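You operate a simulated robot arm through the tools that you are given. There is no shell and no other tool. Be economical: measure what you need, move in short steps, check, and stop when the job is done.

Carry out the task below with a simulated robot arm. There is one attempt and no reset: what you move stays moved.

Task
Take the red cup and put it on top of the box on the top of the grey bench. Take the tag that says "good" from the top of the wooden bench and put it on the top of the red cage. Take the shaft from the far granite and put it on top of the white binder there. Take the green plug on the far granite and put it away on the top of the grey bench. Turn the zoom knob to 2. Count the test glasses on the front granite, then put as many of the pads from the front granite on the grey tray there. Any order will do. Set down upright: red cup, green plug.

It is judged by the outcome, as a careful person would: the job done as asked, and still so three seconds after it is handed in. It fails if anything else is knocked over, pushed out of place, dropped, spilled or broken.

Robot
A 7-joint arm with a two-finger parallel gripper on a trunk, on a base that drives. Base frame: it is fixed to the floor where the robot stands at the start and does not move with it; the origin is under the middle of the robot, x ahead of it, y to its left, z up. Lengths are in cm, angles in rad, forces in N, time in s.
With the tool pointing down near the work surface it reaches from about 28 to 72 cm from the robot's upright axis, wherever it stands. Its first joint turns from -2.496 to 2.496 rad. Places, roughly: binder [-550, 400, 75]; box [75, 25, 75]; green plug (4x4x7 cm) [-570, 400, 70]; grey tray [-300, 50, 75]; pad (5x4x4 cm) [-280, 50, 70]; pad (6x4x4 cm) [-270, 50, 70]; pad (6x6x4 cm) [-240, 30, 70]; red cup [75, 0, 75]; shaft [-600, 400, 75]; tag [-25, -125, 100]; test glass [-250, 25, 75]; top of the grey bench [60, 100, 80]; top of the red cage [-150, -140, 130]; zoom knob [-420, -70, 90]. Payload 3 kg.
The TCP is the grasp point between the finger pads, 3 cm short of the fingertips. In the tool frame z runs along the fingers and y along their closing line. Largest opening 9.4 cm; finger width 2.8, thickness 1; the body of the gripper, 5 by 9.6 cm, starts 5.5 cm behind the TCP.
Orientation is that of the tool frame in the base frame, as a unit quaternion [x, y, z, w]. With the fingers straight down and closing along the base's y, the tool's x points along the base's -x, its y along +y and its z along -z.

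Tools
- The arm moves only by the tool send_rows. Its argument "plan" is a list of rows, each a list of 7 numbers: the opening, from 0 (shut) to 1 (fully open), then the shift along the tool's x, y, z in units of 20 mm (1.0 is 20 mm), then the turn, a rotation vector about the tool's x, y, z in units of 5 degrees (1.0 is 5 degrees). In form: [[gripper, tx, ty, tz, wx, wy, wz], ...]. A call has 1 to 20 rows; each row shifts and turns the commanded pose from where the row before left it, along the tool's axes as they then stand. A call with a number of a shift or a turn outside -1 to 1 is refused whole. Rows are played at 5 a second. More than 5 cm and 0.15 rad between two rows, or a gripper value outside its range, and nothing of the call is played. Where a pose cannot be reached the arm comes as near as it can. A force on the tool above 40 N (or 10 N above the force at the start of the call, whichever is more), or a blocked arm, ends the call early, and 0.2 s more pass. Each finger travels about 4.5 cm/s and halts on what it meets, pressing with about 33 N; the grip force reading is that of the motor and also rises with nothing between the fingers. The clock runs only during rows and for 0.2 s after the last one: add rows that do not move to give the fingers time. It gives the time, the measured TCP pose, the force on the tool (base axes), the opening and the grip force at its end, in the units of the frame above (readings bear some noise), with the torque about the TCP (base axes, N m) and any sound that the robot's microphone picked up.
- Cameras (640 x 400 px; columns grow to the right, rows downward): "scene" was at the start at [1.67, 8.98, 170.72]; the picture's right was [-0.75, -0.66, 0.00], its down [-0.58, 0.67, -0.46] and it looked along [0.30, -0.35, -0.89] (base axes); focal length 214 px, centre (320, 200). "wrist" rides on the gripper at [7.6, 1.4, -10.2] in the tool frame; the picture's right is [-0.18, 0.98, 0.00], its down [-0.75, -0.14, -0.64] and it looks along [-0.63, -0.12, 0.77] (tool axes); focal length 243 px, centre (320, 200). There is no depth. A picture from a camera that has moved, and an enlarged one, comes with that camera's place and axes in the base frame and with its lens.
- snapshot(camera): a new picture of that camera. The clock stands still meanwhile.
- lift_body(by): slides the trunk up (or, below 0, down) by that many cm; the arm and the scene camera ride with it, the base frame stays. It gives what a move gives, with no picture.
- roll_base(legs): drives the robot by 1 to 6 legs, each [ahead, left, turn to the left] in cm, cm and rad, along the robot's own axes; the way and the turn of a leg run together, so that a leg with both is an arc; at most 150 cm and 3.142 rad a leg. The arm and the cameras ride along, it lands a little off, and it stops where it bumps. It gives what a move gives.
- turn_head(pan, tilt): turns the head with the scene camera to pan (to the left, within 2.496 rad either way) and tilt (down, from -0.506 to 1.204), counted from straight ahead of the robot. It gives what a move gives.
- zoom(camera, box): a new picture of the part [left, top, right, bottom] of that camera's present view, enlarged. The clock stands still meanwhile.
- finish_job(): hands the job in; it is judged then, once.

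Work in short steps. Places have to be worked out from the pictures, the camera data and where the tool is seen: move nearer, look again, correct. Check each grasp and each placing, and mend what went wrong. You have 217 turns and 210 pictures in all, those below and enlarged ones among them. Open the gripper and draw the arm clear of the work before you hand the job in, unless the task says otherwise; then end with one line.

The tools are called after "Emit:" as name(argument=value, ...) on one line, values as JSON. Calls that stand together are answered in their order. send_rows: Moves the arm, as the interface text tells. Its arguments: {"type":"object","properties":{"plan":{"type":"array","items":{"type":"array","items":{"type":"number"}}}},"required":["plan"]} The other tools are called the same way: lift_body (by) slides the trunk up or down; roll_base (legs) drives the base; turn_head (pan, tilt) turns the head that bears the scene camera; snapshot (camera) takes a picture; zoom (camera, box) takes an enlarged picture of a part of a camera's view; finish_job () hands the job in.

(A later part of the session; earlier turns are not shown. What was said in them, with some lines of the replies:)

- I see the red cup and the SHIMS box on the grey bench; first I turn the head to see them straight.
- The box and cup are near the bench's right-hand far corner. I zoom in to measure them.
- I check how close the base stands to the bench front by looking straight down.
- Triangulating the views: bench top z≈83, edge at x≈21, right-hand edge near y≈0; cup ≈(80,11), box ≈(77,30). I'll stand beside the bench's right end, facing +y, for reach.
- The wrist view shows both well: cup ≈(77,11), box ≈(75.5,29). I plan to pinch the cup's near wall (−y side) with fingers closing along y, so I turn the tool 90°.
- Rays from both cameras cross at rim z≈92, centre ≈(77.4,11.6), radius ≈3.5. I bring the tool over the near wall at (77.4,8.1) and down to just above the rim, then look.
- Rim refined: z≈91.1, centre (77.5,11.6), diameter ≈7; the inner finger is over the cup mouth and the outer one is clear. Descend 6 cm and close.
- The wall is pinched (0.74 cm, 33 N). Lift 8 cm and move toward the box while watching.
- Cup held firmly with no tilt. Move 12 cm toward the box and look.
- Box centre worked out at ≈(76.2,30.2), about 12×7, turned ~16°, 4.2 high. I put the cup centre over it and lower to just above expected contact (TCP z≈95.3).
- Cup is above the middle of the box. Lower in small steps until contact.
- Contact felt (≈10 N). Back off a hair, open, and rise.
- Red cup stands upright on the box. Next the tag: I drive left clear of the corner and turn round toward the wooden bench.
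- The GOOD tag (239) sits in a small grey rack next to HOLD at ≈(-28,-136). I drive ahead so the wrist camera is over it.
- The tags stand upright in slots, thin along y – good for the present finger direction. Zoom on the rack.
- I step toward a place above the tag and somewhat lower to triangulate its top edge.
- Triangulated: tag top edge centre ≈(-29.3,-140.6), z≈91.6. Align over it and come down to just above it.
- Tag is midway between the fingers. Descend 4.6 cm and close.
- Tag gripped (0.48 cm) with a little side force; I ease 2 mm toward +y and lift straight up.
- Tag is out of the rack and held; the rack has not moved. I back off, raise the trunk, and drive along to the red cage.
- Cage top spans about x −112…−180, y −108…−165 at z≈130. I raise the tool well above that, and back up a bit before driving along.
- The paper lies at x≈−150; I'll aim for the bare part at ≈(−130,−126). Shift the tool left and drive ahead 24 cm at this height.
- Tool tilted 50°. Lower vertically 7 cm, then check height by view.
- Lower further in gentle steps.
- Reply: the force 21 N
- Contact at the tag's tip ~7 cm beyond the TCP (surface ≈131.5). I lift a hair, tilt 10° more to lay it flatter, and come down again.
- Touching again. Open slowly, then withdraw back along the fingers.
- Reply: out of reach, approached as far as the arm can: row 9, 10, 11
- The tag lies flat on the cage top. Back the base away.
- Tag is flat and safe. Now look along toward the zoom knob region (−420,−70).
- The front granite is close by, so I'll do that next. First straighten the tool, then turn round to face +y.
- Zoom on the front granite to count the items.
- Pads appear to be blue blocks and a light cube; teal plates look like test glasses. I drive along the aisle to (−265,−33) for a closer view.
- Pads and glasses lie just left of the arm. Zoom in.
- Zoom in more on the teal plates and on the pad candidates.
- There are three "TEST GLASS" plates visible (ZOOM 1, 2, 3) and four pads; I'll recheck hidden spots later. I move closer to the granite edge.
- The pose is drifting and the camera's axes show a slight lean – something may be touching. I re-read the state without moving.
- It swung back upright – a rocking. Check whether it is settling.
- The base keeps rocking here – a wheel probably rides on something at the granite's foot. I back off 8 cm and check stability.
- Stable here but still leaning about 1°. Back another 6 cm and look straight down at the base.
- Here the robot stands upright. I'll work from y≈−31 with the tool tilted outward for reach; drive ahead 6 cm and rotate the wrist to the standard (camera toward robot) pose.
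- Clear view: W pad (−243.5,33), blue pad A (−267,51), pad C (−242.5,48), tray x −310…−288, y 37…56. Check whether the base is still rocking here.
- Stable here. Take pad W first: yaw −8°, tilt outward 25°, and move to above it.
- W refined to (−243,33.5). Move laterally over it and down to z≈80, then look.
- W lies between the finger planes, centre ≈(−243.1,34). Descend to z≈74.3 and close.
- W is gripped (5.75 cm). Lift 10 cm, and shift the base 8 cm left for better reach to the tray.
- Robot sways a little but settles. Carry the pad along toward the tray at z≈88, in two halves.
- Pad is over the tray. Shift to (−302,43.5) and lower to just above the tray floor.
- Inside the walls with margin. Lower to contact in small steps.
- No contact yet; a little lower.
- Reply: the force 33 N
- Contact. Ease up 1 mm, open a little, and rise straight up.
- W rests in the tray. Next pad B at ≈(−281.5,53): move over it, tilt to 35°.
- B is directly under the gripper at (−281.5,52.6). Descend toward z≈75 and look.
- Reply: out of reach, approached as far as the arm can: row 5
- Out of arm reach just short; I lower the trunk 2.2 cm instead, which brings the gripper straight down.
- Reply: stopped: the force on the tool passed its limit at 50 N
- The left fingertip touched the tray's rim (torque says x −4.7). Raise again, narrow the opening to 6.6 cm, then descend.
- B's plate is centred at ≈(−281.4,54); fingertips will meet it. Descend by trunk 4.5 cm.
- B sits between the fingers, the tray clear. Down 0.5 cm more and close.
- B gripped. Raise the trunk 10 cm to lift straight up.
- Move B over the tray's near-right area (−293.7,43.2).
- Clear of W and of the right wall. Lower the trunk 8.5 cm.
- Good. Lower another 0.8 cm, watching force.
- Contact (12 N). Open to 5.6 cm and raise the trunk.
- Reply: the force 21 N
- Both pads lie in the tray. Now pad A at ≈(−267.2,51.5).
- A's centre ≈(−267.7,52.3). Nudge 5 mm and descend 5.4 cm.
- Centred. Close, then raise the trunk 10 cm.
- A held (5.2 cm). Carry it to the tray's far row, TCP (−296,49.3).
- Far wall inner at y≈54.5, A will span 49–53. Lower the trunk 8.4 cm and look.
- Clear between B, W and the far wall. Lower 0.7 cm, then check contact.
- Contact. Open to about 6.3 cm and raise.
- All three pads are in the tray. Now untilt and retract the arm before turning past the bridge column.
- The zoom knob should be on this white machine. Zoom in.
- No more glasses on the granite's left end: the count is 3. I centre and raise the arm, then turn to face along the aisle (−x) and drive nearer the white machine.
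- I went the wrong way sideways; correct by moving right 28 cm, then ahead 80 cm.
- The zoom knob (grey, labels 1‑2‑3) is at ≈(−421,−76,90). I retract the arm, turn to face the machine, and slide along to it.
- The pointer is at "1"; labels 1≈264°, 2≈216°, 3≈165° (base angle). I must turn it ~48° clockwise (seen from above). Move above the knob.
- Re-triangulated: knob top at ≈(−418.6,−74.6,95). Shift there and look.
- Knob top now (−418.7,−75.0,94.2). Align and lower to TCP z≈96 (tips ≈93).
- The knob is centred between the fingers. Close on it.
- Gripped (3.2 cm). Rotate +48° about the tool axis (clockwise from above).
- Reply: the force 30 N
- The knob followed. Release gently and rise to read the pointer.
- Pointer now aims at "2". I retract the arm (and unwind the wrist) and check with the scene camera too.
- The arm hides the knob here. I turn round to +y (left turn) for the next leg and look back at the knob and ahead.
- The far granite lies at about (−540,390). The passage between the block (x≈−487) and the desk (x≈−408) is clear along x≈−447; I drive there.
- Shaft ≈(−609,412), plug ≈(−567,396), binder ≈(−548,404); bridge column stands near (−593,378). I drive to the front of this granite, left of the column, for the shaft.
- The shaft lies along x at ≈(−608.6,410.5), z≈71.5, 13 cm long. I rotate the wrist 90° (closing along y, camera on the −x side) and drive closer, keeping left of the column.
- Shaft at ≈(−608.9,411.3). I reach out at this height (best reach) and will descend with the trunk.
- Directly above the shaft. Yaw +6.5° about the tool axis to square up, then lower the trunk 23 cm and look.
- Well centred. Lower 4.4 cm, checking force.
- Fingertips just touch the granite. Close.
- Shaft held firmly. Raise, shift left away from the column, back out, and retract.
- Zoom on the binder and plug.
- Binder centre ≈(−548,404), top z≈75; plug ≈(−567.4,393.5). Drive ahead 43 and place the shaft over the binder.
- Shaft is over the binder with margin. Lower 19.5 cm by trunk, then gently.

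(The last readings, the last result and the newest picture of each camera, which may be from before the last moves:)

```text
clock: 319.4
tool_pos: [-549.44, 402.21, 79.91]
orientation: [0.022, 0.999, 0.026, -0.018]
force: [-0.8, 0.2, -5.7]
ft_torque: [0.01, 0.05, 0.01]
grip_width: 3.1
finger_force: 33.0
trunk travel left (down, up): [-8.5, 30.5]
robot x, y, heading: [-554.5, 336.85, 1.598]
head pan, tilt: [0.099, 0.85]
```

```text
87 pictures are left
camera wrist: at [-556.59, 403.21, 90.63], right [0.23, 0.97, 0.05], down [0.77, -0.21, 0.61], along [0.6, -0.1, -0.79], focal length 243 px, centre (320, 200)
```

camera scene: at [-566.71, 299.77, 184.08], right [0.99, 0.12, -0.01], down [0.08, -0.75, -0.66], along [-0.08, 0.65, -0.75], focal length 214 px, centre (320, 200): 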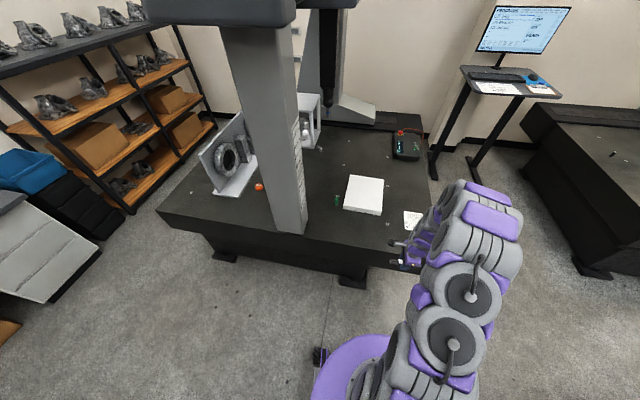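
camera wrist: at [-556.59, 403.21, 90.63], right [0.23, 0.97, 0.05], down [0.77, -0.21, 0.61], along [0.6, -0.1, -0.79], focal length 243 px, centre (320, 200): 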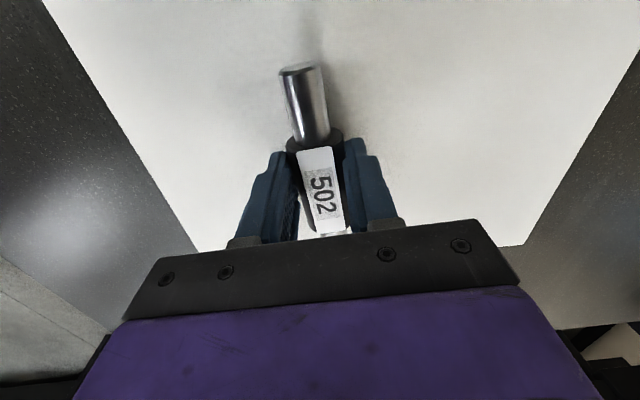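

Emit:
lift_body(by=-0.7)

Emit:
lift_body(by=-0.5)

```text
clock: 320.0
tool_pos: [-549.51, 402.02, 79.28]
orientation: [0.023, 0.999, 0.026, -0.018]
force: [-0.4, 0.1, -5.3]
ft_torque: [0.01, 0.06, 0.0]
grip_width: 3.09
finger_force: 33.4
trunk travel left (down, up): [-7.8, 31.2]
robot x, y, heading: [-554.58, 337.1, 1.596]
head pan, tilt: [0.099, 0.85]
```

```text
clock: 320.5
tool_pos: [-549.47, 402.13, 78.81]
orientation: [0.022, 0.999, 0.027, -0.018]
force: [0.0, 0.4, -5.0]
ft_torque: [0.01, 0.02, -0.07]
grip_width: 3.14
finger_force: 32.9
trunk travel left (down, up): [-7.3, 31.7]
robot x, y, heading: [-554.47, 336.67, 1.596]
head pan, tilt: [0.099, 0.85]
```

Still hanging free (−5 N weight). Continue down.

Emit:
lift_body(by=-0.4)

Emit:
lift_body(by=-0.4)

```text
clock: 321.1
tool_pos: [-549.46, 402.24, 78.75]
orientation: [0.023, 0.999, 0.029, -0.018]
force: [-0.1, -1.2, 18.4]
ft_torque: [-0.22, -0.22, -0.02]
grip_width: 3.12
finger_force: 33.0
trunk travel left (down, up): [-6.9, 32.1]
robot x, y, heading: [-554.62, 337.14, 1.6]
head pan, tilt: [0.099, 0.85]
```

```text
clock: 321.5
tool_pos: [-549.44, 402.2, 78.67]
orientation: [0.023, 0.999, 0.031, -0.017]
force: [-0.6, -11.9, 25.3]
ft_torque: [-0.8, -0.08, -0.07]
grip_width: 3.12
finger_force: 33.4
trunk travel left (down, up): [-6.6, 32.4]
robot x, y, heading: [-554.75, 336.97, 1.601]
head pan, tilt: [0.099, 0.85]
stopped: the force on the tool passed its limit at 45 N (the readings are from after the stop); the commanded pose is now the measured one
```

Contact. Ease up 3 mm and open slowly; check it does not roll.

Emit:
lift_body(by=0.3)

Emit:
send_rows(plan=[[0.34, 0, 0, 0, 0, 0, 0], [0.36, 0, 0, 0, 0, 0, 0], [0.39, 0, 0, 0, 0, 0, 0], [0.42, 0, 0, 0, 0, 0, 0], [0.45, 0, 0, 0, 0, 0, 0], [0.45, 0, 0, 0, 0, 0, 0], [0.45, 0, 0, 0, 0, 0, 0]])

Emit:
snapshot(camera="wrist")

```text
clock: 322.0
tool_pos: [-549.41, 402.29, 78.63]
orientation: [0.022, 0.999, 0.029, -0.018]
force: [0.4, -7.2, 5.1]
ft_torque: [-0.46, -0.06, -0.12]
grip_width: 3.07
finger_force: 32.8
trunk travel left (down, up): [-6.9, 32.1]
robot x, y, heading: [-554.88, 336.92, 1.6]
head pan, tilt: [0.099, 0.85]
```

```text
clock: 323.6
tool_pos: [-549.4, 402.33, 78.75]
orientation: [0.022, 0.999, 0.03, -0.018]
force: [-0.9, -0.2, 0.4]
ft_torque: [-0.03, 0.03, -0.03]
grip_width: 4.23
finger_force: 0.1
trunk travel left (down, up): [-6.9, 32.1]
robot x, y, heading: [-554.79, 336.78, 1.595]
head pan, tilt: [0.099, 0.85]
```

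```text
86 pictures are left
camera wrist: at [-556.57, 403.37, 89.31], right [0.23, 0.97, 0.05], down [0.77, -0.21, 0.6], along [0.6, -0.1, -0.79], focal length 243 px, centre (320, 200)
```

wrist: 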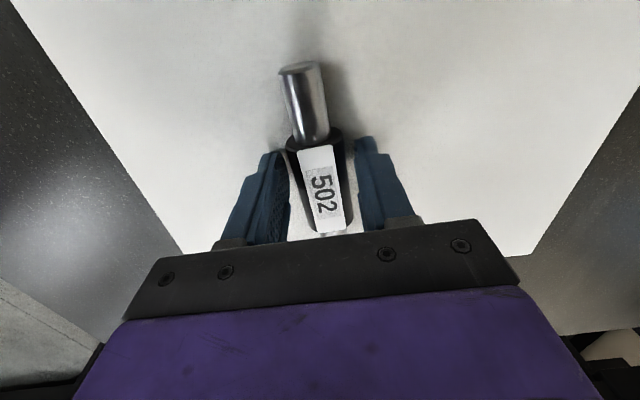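

The shaft sits still. Raise the trunk straight up and check again.

Emit:
lift_body(by=20)

Emit:
snapshot(camera="wrist")

```text
clock: 325.8
tool_pos: [-549.34, 402.47, 98.76]
orientation: [0.022, 0.999, 0.031, -0.017]
force: [0.1, -0.3, 0.3]
ft_torque: [-0.02, -0.01, -0.02]
grip_width: 4.25
finger_force: 0.0
trunk travel left (down, up): [-26.9, 12.1]
robot x, y, heading: [-554.57, 336.94, 1.6]
head pan, tilt: [0.099, 0.85]
```

```text
85 pictures are left
camera wrist: at [-556.57, 403.39, 109.28], right [0.23, 0.97, 0.05], down [0.77, -0.21, 0.61], along [0.6, -0.1, -0.79], focal length 243 px, centre (320, 200)
```

wrist: 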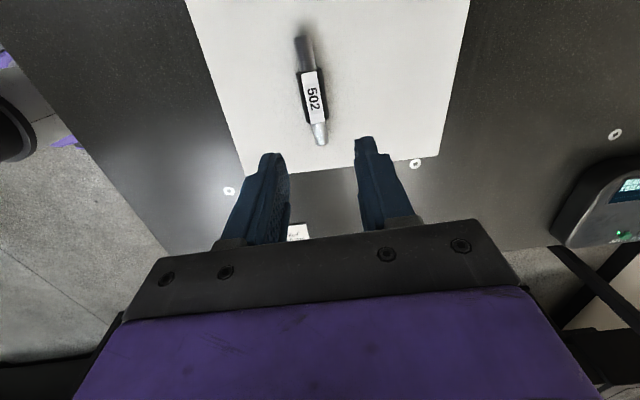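

Shaft lies on the binder. Now over to the green plug at ≈(−567.4,393.5).

Emit:
send_rows(plan=[[0.6, 0.97, -0.54, 0, 0, 0, 0], [0.6, 0.97, -0.54, 0, 0, 0, 0], [0.6, 0.97, -0.54, 0, 0, 0, 0], [0.6, 0.97, -0.54, 0, 0, 0, 0], [0.6, 0.97, -0.54, 0, 0, 0, 0], [0.6, 0.97, -0.54, 0, 0, 0, 0], [0.6, 0.97, -0.54, 0, 0, 0, 0], [0.6, 0.97, -0.54, 0, 0, 0, 0], [0.6, 0.97, -0.54, 0, 0, 0, 0], [0.6, 0, 0, 0, 0, 0, 0], [0.6, 0, 0, 0, 0, 0, 0]])

Emit:
snapshot(camera="wrist")

```text
clock: 328.2
tool_pos: [-567.37, 393.5, 98.87]
orientation: [0.022, 0.999, 0.03, -0.016]
force: [-1.1, 0.3, -0.2]
ft_torque: [-0.01, 0.0, -0.02]
grip_width: 5.66
finger_force: 0.1
trunk travel left (down, up): [-26.9, 12.1]
robot x, y, heading: [-554.77, 336.85, 1.599]
head pan, tilt: [0.099, 0.85]
```

```text
84 pictures are left
camera wrist: at [-574.55, 394.41, 109.42], right [0.23, 0.97, 0.05], down [0.77, -0.21, 0.61], along [0.6, -0.1, -0.79], focal length 243 px, centre (320, 200)
```

wrist: 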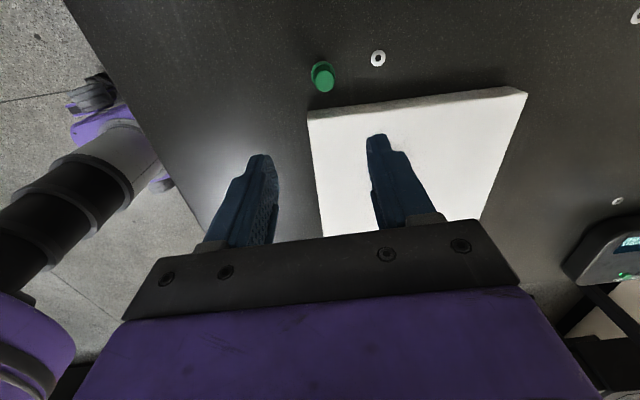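

Plug refined to ≈(−567.7,395.2). Shift 1.7 cm in y, lower to z≈84 and look.

Emit:
send_rows(plan=[[0.6, 0.15, 0.85, 0, 0, 0, 0], [0.6, 0, 0, 0, 0, 0, 0]])

Emit:
lift_body(by=-15)

Emit:
snapshot(camera="wrist")

```text
clock: 328.8
tool_pos: [-567.69, 395.09, 99.06]
orientation: [0.022, 0.999, 0.03, -0.017]
force: [-0.3, 0.2, -0.2]
ft_torque: [0.01, 0.03, 0.0]
grip_width: 5.67
finger_force: 0.1
trunk travel left (down, up): [-26.9, 12.1]
robot x, y, heading: [-554.68, 337.15, 1.599]
head pan, tilt: [0.099, 0.85]
```

```text
clock: 330.5
tool_pos: [-567.67, 395.13, 83.99]
orientation: [0.022, 0.999, 0.03, -0.016]
force: [-0.6, -0.8, 0.3]
ft_torque: [-0.02, 0.0, -0.03]
grip_width: 5.66
finger_force: 0.1
trunk travel left (down, up): [-11.9, 27.1]
robot x, y, heading: [-554.83, 337.0, 1.599]
head pan, tilt: [0.099, 0.85]
```

```text
83 pictures are left
camera wrist: at [-574.78, 396.15, 94.54], right [0.23, 0.97, 0.05], down [0.77, -0.21, 0.61], along [0.6, -0.1, -0.79], focal length 243 px, centre (320, 200)
```

wrist: 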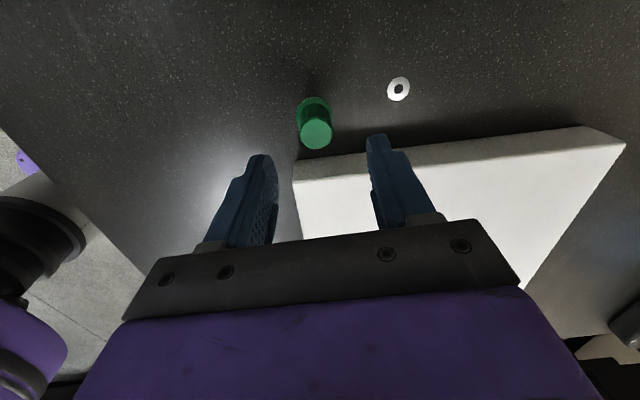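

Plug top at (−568,395.1,77). I correct the tool's slight lean to true vertical, then descend to TCP z≈77.3.

Emit:
send_rows(plan=[[0.6, 0.1, 0, 0, 0.69, -0.38, 0], [0.6, 0, 0, 0, 0, 0, 0], [0.6, 0, 0, 0, 0, 0, 0]])

Emit:
lift_body(by=-6.5)

Emit:
snapshot(camera="wrist")

```text
clock: 331.3
tool_pos: [-567.83, 395.1, 83.93]
orientation: [0.023, 1.0, 0.0, -0.001]
force: [-0.1, 0.0, 0.0]
ft_torque: [0.02, -0.05, 0.02]
grip_width: 5.65
finger_force: 0.1
trunk travel left (down, up): [-11.9, 27.1]
robot x, y, heading: [-555.03, 336.86, 1.597]
head pan, tilt: [0.099, 0.85]
```

```text
clock: 332.4
tool_pos: [-567.88, 395.15, 77.48]
orientation: [0.022, 1.0, 0.0, -0.001]
force: [-0.5, 0.9, -0.4]
ft_torque: [0.03, 0.0, -0.03]
grip_width: 5.65
finger_force: 0.1
trunk travel left (down, up): [-5.4, 33.6]
robot x, y, heading: [-554.62, 336.8, 1.599]
head pan, tilt: [0.099, 0.85]
```

```text
82 pictures are left
camera wrist: at [-575.27, 396.79, 87.71], right [0.23, 0.97, 0.0], down [0.75, -0.17, 0.64], along [0.62, -0.15, -0.77], focal length 243 px, centre (320, 200)
```

wrist: 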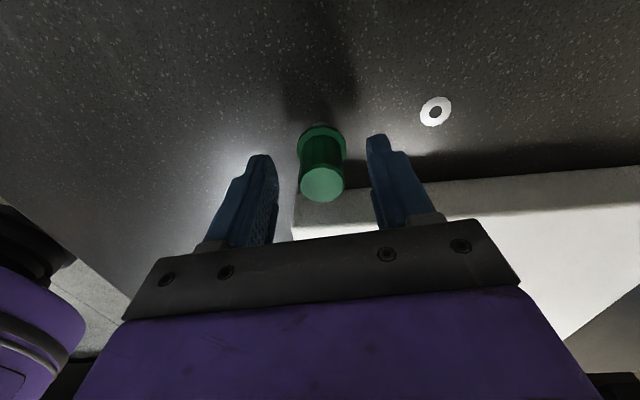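

Plug is centred, tips near the flange. Close.

Emit:
send_rows(plan=[[0.45, 0, 0, 0, 0, 0, 0], [0.3, 0, 0, 0, 0, 0, 0], [0.15, 0, 0, 0, 0, 0, 0], [0, 0, 0, 0, 0, 0, 0], [0, 0, 0, 0, 0, 0, 0], [0, 0, 0, 0, 0, 0, 0], [0, 0, 0, 0, 0, 0, 0]])

Emit:
lift_body(by=14)

Emit:
snapshot(camera="wrist")

```text
clock: 334.0
tool_pos: [-567.7, 395.12, 77.4]
orientation: [0.023, 1.0, -0.001, -0.001]
force: [-0.1, 0.1, 0.8]
ft_torque: [0.1, 0.03, 0.02]
grip_width: 2.47
finger_force: 33.0
trunk travel left (down, up): [-5.4, 33.6]
robot x, y, heading: [-554.69, 337.29, 1.603]
head pan, tilt: [0.099, 0.85]
```

```text
clock: 335.6
tool_pos: [-567.77, 395.14, 91.34]
orientation: [0.023, 1.0, -0.001, -0.002]
force: [-0.4, 0.8, -2.0]
ft_torque: [0.0, -0.02, 0.01]
grip_width: 2.46
finger_force: 33.5
trunk travel left (down, up): [-19.4, 19.6]
robot x, y, heading: [-554.84, 337.25, 1.598]
head pan, tilt: [0.099, 0.85]
```

```text
81 pictures are left
camera wrist: at [-575.28, 396.82, 101.64], right [0.23, 0.97, 0.0], down [0.75, -0.17, 0.64], along [0.62, -0.15, -0.77], focal length 243 px, centre (320, 200)
```

wrist: 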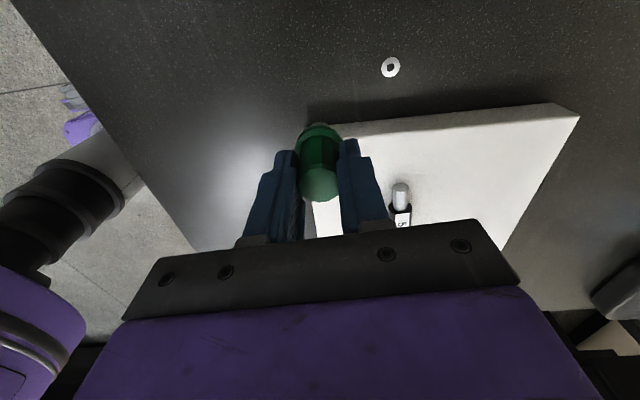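

Plug held. Raise, back out of the granite, centre and retract the arm.

Emit:
lift_body(by=8)

Emit:
roll_base(legs=[[-46, 0, 0]])

Emit:
send_rows(plan=[[0, -0.9, -0.9, 0, 0, 0, 0], [0, -0.9, -0.9, 0, 0, 0, 0], [0, -0.9, -0.9, 0, 0, 0, 0], [0, -0.9, -0.9, 0, 0, 0, 0], [0, -0.9, -0.9, 0, 0, 0, 0], [0, -0.9, -0.9, 0, 0, 0, 0], [0, -0.9, -0.9, 0, 0, 0, 0], [0, 0, 0, 0, 0, 0, 0]])

Emit:
turn_head(pan=0.1, tilt=0.75)

Emit:
zoom(camera="scene", box=[200, 120, 460, 280])

```text
clock: 336.8
tool_pos: [-567.8, 395.17, 99.44]
orientation: [0.022, 1.0, 0.0, -0.001]
force: [-0.2, -0.6, -1.9]
ft_torque: [-0.02, -0.03, -0.03]
grip_width: 2.46
finger_force: 33.1
trunk travel left (down, up): [-27.4, 11.6]
robot x, y, heading: [-554.82, 337.15, 1.596]
head pan, tilt: [0.099, 0.85]
```

```text
clock: 339.6
tool_pos: [-566.31, 349.68, 99.47]
orientation: [0.026, 1.0, 0.0, -0.001]
force: [0.1, 0.2, -2.2]
ft_torque: [-0.01, -0.01, 0.03]
grip_width: 2.46
finger_force: 32.7
trunk travel left (down, up): [-27.4, 11.6]
robot x, y, heading: [-553.73, 291.02, 1.588]
head pan, tilt: [0.099, 0.85]
```

```text
clock: 341.4
tool_pos: [-554.4, 336.22, 99.48]
orientation: [0.026, 1.0, 0.001, -0.002]
force: [-0.1, 0.0, -1.2]
ft_torque: [-0.03, 0.03, 0.02]
grip_width: 2.46
finger_force: 32.3
trunk travel left (down, up): [-27.4, 11.6]
robot x, y, heading: [-553.92, 291.47, 1.586]
head pan, tilt: [0.099, 0.85]
```

```text
clock: 342.0
tool_pos: [-554.41, 336.27, 99.58]
orientation: [0.027, 1.0, 0.001, -0.002]
force: [0.1, -0.8, -1.6]
ft_torque: [-0.02, 0.01, -0.01]
grip_width: 2.46
finger_force: 32.9
trunk travel left (down, up): [-27.4, 11.6]
robot x, y, heading: [-553.34, 291.1, 1.59]
head pan, tilt: [0.099, 0.75]
```

```text
2.46 times, centred on (330, 200) of scene
camera zoom: at [-568.65, 296.66, 183.14], right [0.99, 0.12, 0.0], down [0.08, -0.68, -0.73], along [-0.09, 0.72, -0.68], focal length 528 px, centre (295, 200)
```

zoom: 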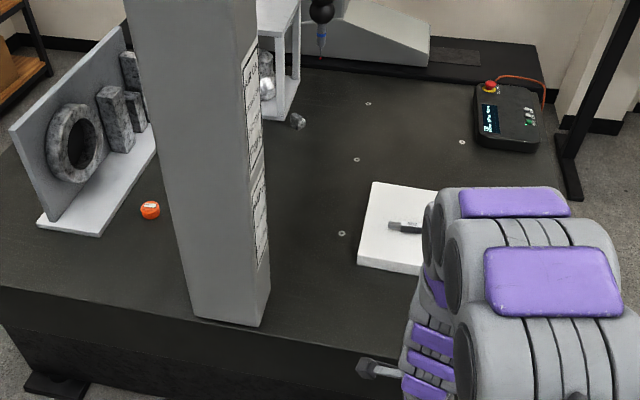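

The shaft stays on the binder. Drive back: right to x≈−447, then straight back to the aisle at y≈−25.

Emit:
roll_base(legs=[[0, -105, -0.02], [-140, 0, 0], [-140, 0, 0], [-34, 0, 0]])

```text
clock: 362.6
tool_pos: [-445.25, 20.39, 99.53]
orientation: [0.035, 0.999, 0.001, -0.003]
force: [0.1, 0.7, -1.5]
ft_torque: [-0.01, -0.01, 0.0]
grip_width: 2.49
finger_force: 32.6
trunk travel left (down, up): [-27.4, 11.6]
robot x, y, heading: [-445.37, -24.25, 1.576]
head pan, tilt: [0.099, 0.75]
```

Turn to face +x and drive along the aisle.

Emit:
roll_base(legs=[[0, 0, -1.576], [130, 0, 0]])

```text
clock: 373.1
tool_pos: [-269.77, -29.0, 99.6]
orientation: [0.74, 0.672, 0.002, 0.0]
force: [0.6, -0.1, -2.8]
ft_torque: [-0.02, -0.02, -0.01]
grip_width: 2.45
finger_force: 33.2
trunk travel left (down, up): [-27.4, 11.6]
robot x, y, heading: [-314.38, -27.82, -0.021]
head pan, tilt: [0.099, 0.75]
```

On course. Continue along the aisle, then sideways toward the bench front.

Emit:
roll_base(legs=[[0, 0, 0.02], [150, 0, 0], [84, 0, 0], [0, 95, 0]])

Emit:
turn_head(pan=0.1, tilt=0.6)

Emit:
snapshot(camera="scene")

```text
clock: 389.6
tool_pos: [-31.57, 64.29, 99.67]
orientation: [0.732, 0.681, 0.003, 0.0]
force: [-0.4, -0.3, -1.3]
ft_torque: [0.03, 0.01, -0.02]
grip_width: 2.45
finger_force: 32.4
trunk travel left (down, up): [-27.4, 11.6]
robot x, y, heading: [-76.02, 64.81, 0.0]
head pan, tilt: [0.099, 0.75]
```

```text
clock: 390.3
tool_pos: [-31.8, 64.34, 99.73]
orientation: [0.732, 0.681, 0.004, 0.001]
force: [0.2, -0.1, -1.7]
ft_torque: [-0.02, 0.0, -0.01]
grip_width: 2.49
finger_force: 32.7
trunk travel left (down, up): [-27.4, 11.6]
robot x, y, heading: [-76.41, 64.12, -0.003]
head pan, tilt: [0.099, 0.6]
```

```text
79 pictures are left
camera scene: at [-69.91, 79.25, 184.43], right [0.1, -1.0, 0.0], down [-0.56, -0.06, -0.82], along [0.82, 0.08, -0.57], focal length 214 px, centre (320, 200)
```

scene: 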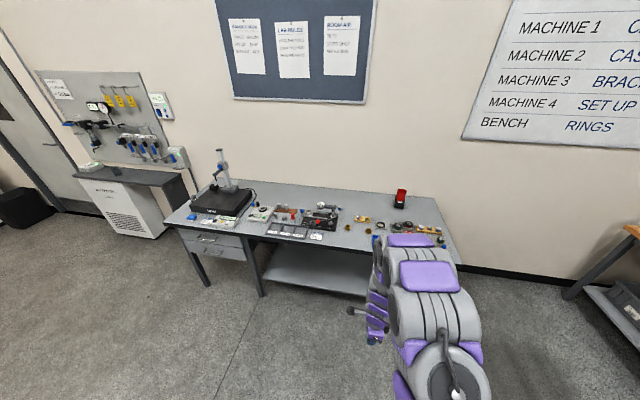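

Cup still stands on the box. Zoom on the bench for a free spot.

Emit:
zoom(camera="scene", box=[240, 180, 460, 260])

```text
2.91 times, centred on (350, 220) of scene
camera zoom: at [-69.91, 79.25, 184.43], right [0.1, -1.0, 0.0], down [-0.56, -0.06, -0.82], along [0.82, 0.08, -0.57], focal length 624 px, centre (233, 142)
```

zoom: 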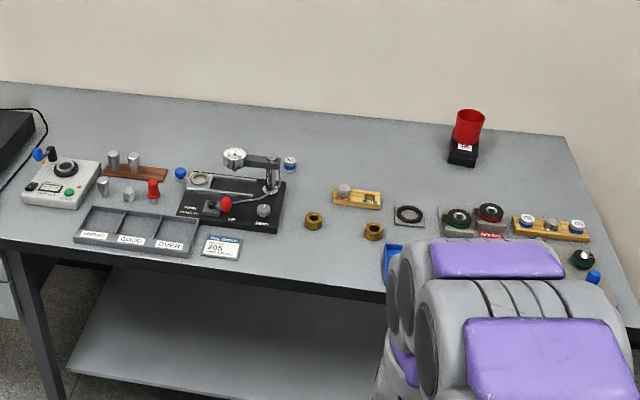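

Free area around (65,66) on the bench. Raise a bit and drive ahead 69 cm, then look with the wrist camera.

Emit:
lift_body(by=8)

Emit:
roll_base(legs=[[69, 0, 0]])

Emit:
turn_head(pan=0.3, tilt=0.95)

Emit:
snapshot(camera="scene")

Emit:
snapshot(camera="wrist")

```text
clock: 391.4
tool_pos: [-31.85, 64.5, 107.66]
orientation: [0.732, 0.681, 0.003, 0.001]
force: [0.7, -0.1, -1.9]
ft_torque: [0.01, 0.01, -0.02]
grip_width: 2.48
finger_force: 33.5
trunk travel left (down, up): [-35.4, 3.6]
robot x, y, heading: [-76.41, 64.55, 0.0]
head pan, tilt: [0.099, 0.6]
```

```text
clock: 395.2
tool_pos: [36.39, 64.68, 107.73]
orientation: [0.73, 0.683, 0.003, 0.001]
force: [0.7, 0.2, -2.2]
ft_torque: [0.0, 0.0, -0.04]
grip_width: 2.47
finger_force: 33.1
trunk travel left (down, up): [-35.4, 3.6]
robot x, y, heading: [-8.0, 64.81, 0.005]
head pan, tilt: [0.099, 0.6]
```

```text
clock: 396.0
tool_pos: [36.27, 64.51, 107.73]
orientation: [0.73, 0.683, 0.004, 0.001]
force: [-0.6, 0.4, -1.7]
ft_torque: [0.0, 0.04, -0.02]
grip_width: 2.47
finger_force: 32.7
trunk travel left (down, up): [-35.4, 3.6]
robot x, y, heading: [-7.73, 64.67, 0.006]
head pan, tilt: [0.3, 0.949]
```

```text
77 pictures are left
camera scene: at [-3.61, 80.68, 189.6], right [0.3, -0.95, 0.0], down [-0.78, -0.24, -0.58], along [0.55, 0.17, -0.81], focal length 214 px, centre (320, 200)
```

scene: 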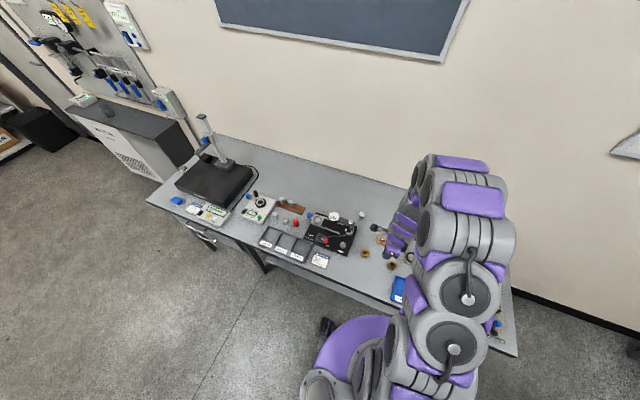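

```text
76 pictures are left
camera wrist: at [38.16, 72.01, 118.06], right [0.97, -0.25, 0.01], down [-0.2, -0.74, 0.64], along [-0.15, -0.62, -0.77], focal length 243 px, centre (320, 200)
```

wrist: 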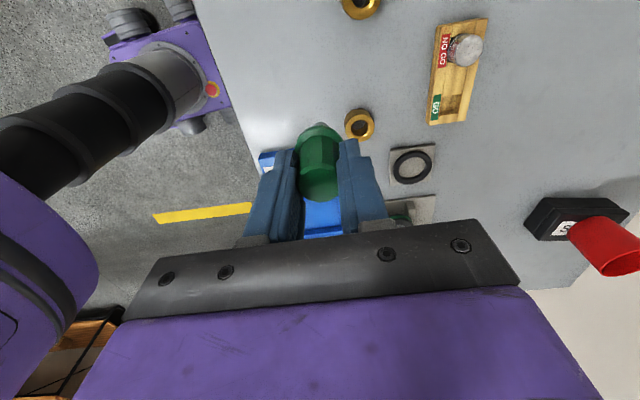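

The spot straight below, ≈(36,64.5), is bare bench, 12 cm from the edge and ~9 cm from the brass rings – good. Lower 15.5 cm and look.

Emit:
lift_body(by=-15.5)

Emit:
snapshot(camera="wrist")

```text
clock: 397.8
tool_pos: [36.24, 64.52, 92.32]
orientation: [0.731, 0.683, 0.004, 0.002]
force: [-0.5, -0.9, -1.1]
ft_torque: [-0.02, 0.01, 0.0]
grip_width: 2.45
finger_force: 33.2
trunk travel left (down, up): [-19.9, 19.1]
robot x, y, heading: [-7.7, 64.62, 0.003]
head pan, tilt: [0.3, 0.949]
```

```text
75 pictures are left
camera wrist: at [38.13, 72.0, 102.57], right [0.97, -0.25, 0.01], down [-0.2, -0.74, 0.64], along [-0.15, -0.62, -0.77], focal length 243 px, centre (320, 200)
```

wrist: 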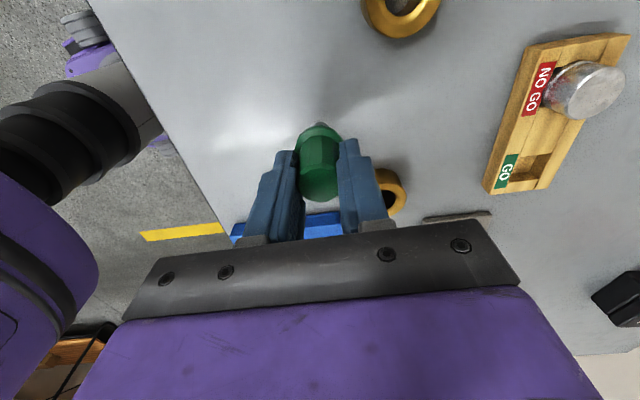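

Area beneath is clear. Lower in small steps to contact.

Emit:
lift_body(by=-1.5)

Emit:
lift_body(by=-0.5)

```text
clock: 398.4
tool_pos: [36.17, 64.62, 90.86]
orientation: [0.73, 0.683, 0.004, 0.001]
force: [0.0, -0.3, -1.8]
ft_torque: [0.06, 0.0, 0.02]
grip_width: 2.48
finger_force: 33.2
trunk travel left (down, up): [-18.4, 20.6]
robot x, y, heading: [-7.95, 64.85, 0.004]
head pan, tilt: [0.3, 0.949]
```

```text
clock: 399.0
tool_pos: [36.18, 64.69, 90.46]
orientation: [0.73, 0.683, 0.005, 0.003]
force: [1.2, -0.3, 25.9]
ft_torque: [0.08, 0.15, -0.04]
grip_width: 2.5
finger_force: 33.1
trunk travel left (down, up): [-17.9, 21.1]
robot x, y, heading: [-8.18, 64.48, 0.001]
head pan, tilt: [0.3, 0.949]
```

Contact at 26 N. Ease up 1 mm, open slowly, then rise.

Emit:
lift_body(by=0.15)

Emit:
send_rows(plan=[[0.28, 0, 0, 0, 0, 0, 0], [0.31, 0, 0, 0, 0, 0, 0], [0.35, 0, 0, 0, 0, 0, 0], [0.4, 0, 0, 0, 0, 0, 0], [0.45, 0, 0, 0, 0, 0, 0], [0.45, 0, 0, 0, 0, 0, 0]])

Emit:
snapshot(camera="wrist")

```text
clock: 399.5
tool_pos: [36.28, 64.7, 90.41]
orientation: [0.73, 0.684, 0.004, 0.003]
force: [3.2, 0.8, 11.3]
ft_torque: [-0.01, -0.13, 0.0]
grip_width: 2.48
finger_force: 32.5
trunk travel left (down, up): [-18.1, 20.9]
robot x, y, heading: [-8.07, 64.61, 0.005]
head pan, tilt: [0.3, 0.949]
```

```text
clock: 400.9
tool_pos: [36.16, 64.51, 90.42]
orientation: [0.73, 0.684, 0.004, 0.001]
force: [0.0, -1.5, -0.3]
ft_torque: [-0.01, -0.01, 0.01]
grip_width: 4.23
finger_force: 0.2
trunk travel left (down, up): [-18.1, 20.9]
robot x, y, heading: [-8.09, 64.38, 0.002]
head pan, tilt: [0.3, 0.949]
```

```text
74 pictures are left
camera wrist: at [38.13, 71.99, 100.71], right [0.97, -0.25, 0.01], down [-0.2, -0.74, 0.64], along [-0.15, -0.62, -0.77], focal length 243 px, centre (320, 200)
```

wrist: 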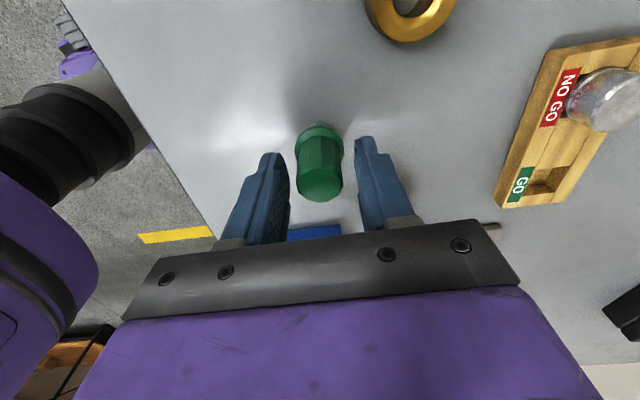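

The plug stands upright between open fingers. Raise the trunk straight up and back away, then look.

Emit:
lift_body(by=16)

Emit:
roll_base(legs=[[-40, 0, 0]])

Emit:
turn_head(pan=0.25, tilt=0.8)

Emit:
snapshot(camera="scene")

```text
clock: 402.7
tool_pos: [36.29, 64.6, 106.46]
orientation: [0.731, 0.683, 0.004, 0.002]
force: [0.7, -0.4, 0.4]
ft_torque: [0.0, -0.01, 0.05]
grip_width: 4.23
finger_force: 0.1
trunk travel left (down, up): [-34.1, 4.9]
robot x, y, heading: [-8.01, 64.82, 0.004]
head pan, tilt: [0.3, 0.949]
```

```text
clock: 405.2
tool_pos: [-4.07, 64.48, 106.44]
orientation: [0.731, 0.682, 0.003, 0.001]
force: [-0.6, 0.6, 0.1]
ft_torque: [-0.01, -0.02, -0.01]
grip_width: 4.22
finger_force: 0.1
trunk travel left (down, up): [-34.1, 4.9]
robot x, y, heading: [-48.61, 64.59, 0.0]
head pan, tilt: [0.3, 0.949]
```

```text
clock: 405.9
tool_pos: [-4.21, 64.4, 106.6]
orientation: [0.731, 0.682, 0.004, 0.002]
force: [-0.8, -0.6, -0.4]
ft_torque: [-0.01, -0.01, 0.02]
grip_width: 4.21
finger_force: 0.0
trunk travel left (down, up): [-34.1, 4.9]
robot x, y, heading: [-48.36, 64.39, -0.002]
head pan, tilt: [0.25, 0.799]
```

```text
73 pictures are left
camera scene: at [-43.03, 80.5, 189.39], right [0.25, -0.97, 0.0], down [-0.7, -0.18, -0.69], along [0.67, 0.17, -0.72], focal length 214 px, centre (320, 200)
```

scene: 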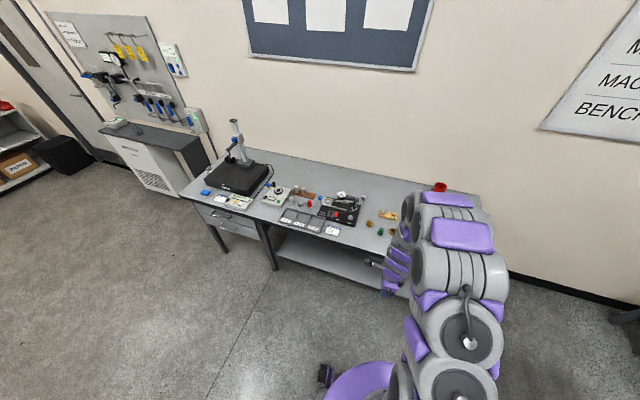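

Emit:
zoom(camera="scene", box=[340, 170, 460, 245])

```text
5.33 times, centred on (400, 208) of scene
camera zoom: at [-43.03, 80.5, 189.39], right [0.25, -0.97, 0.0], down [-0.7, -0.18, -0.69], along [0.67, 0.17, -0.72], focal length 1144 px, centre (-107, 160)
```

zoom: 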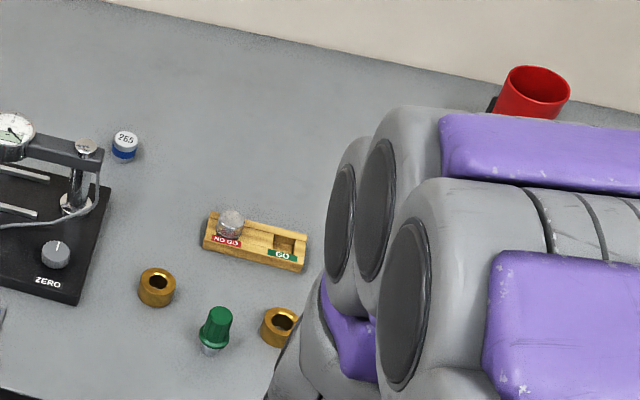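

Everything is in place: the plug stands upright on the bench, the cup is on the box, the gripper is open and the arm is clear. Hand in.

Emit:
finish_job()

```text
The job is handed in.
```

I did all six parts and handed the job in. The red cup stands upright on the SHIMS box, the "good" tag lies flat on the red cage, and the shaft is on the white binder. The green plug stands upright on the grey bench, and the zoom knob points to 2. I counted three test glasses and put three pads on the grey tray.
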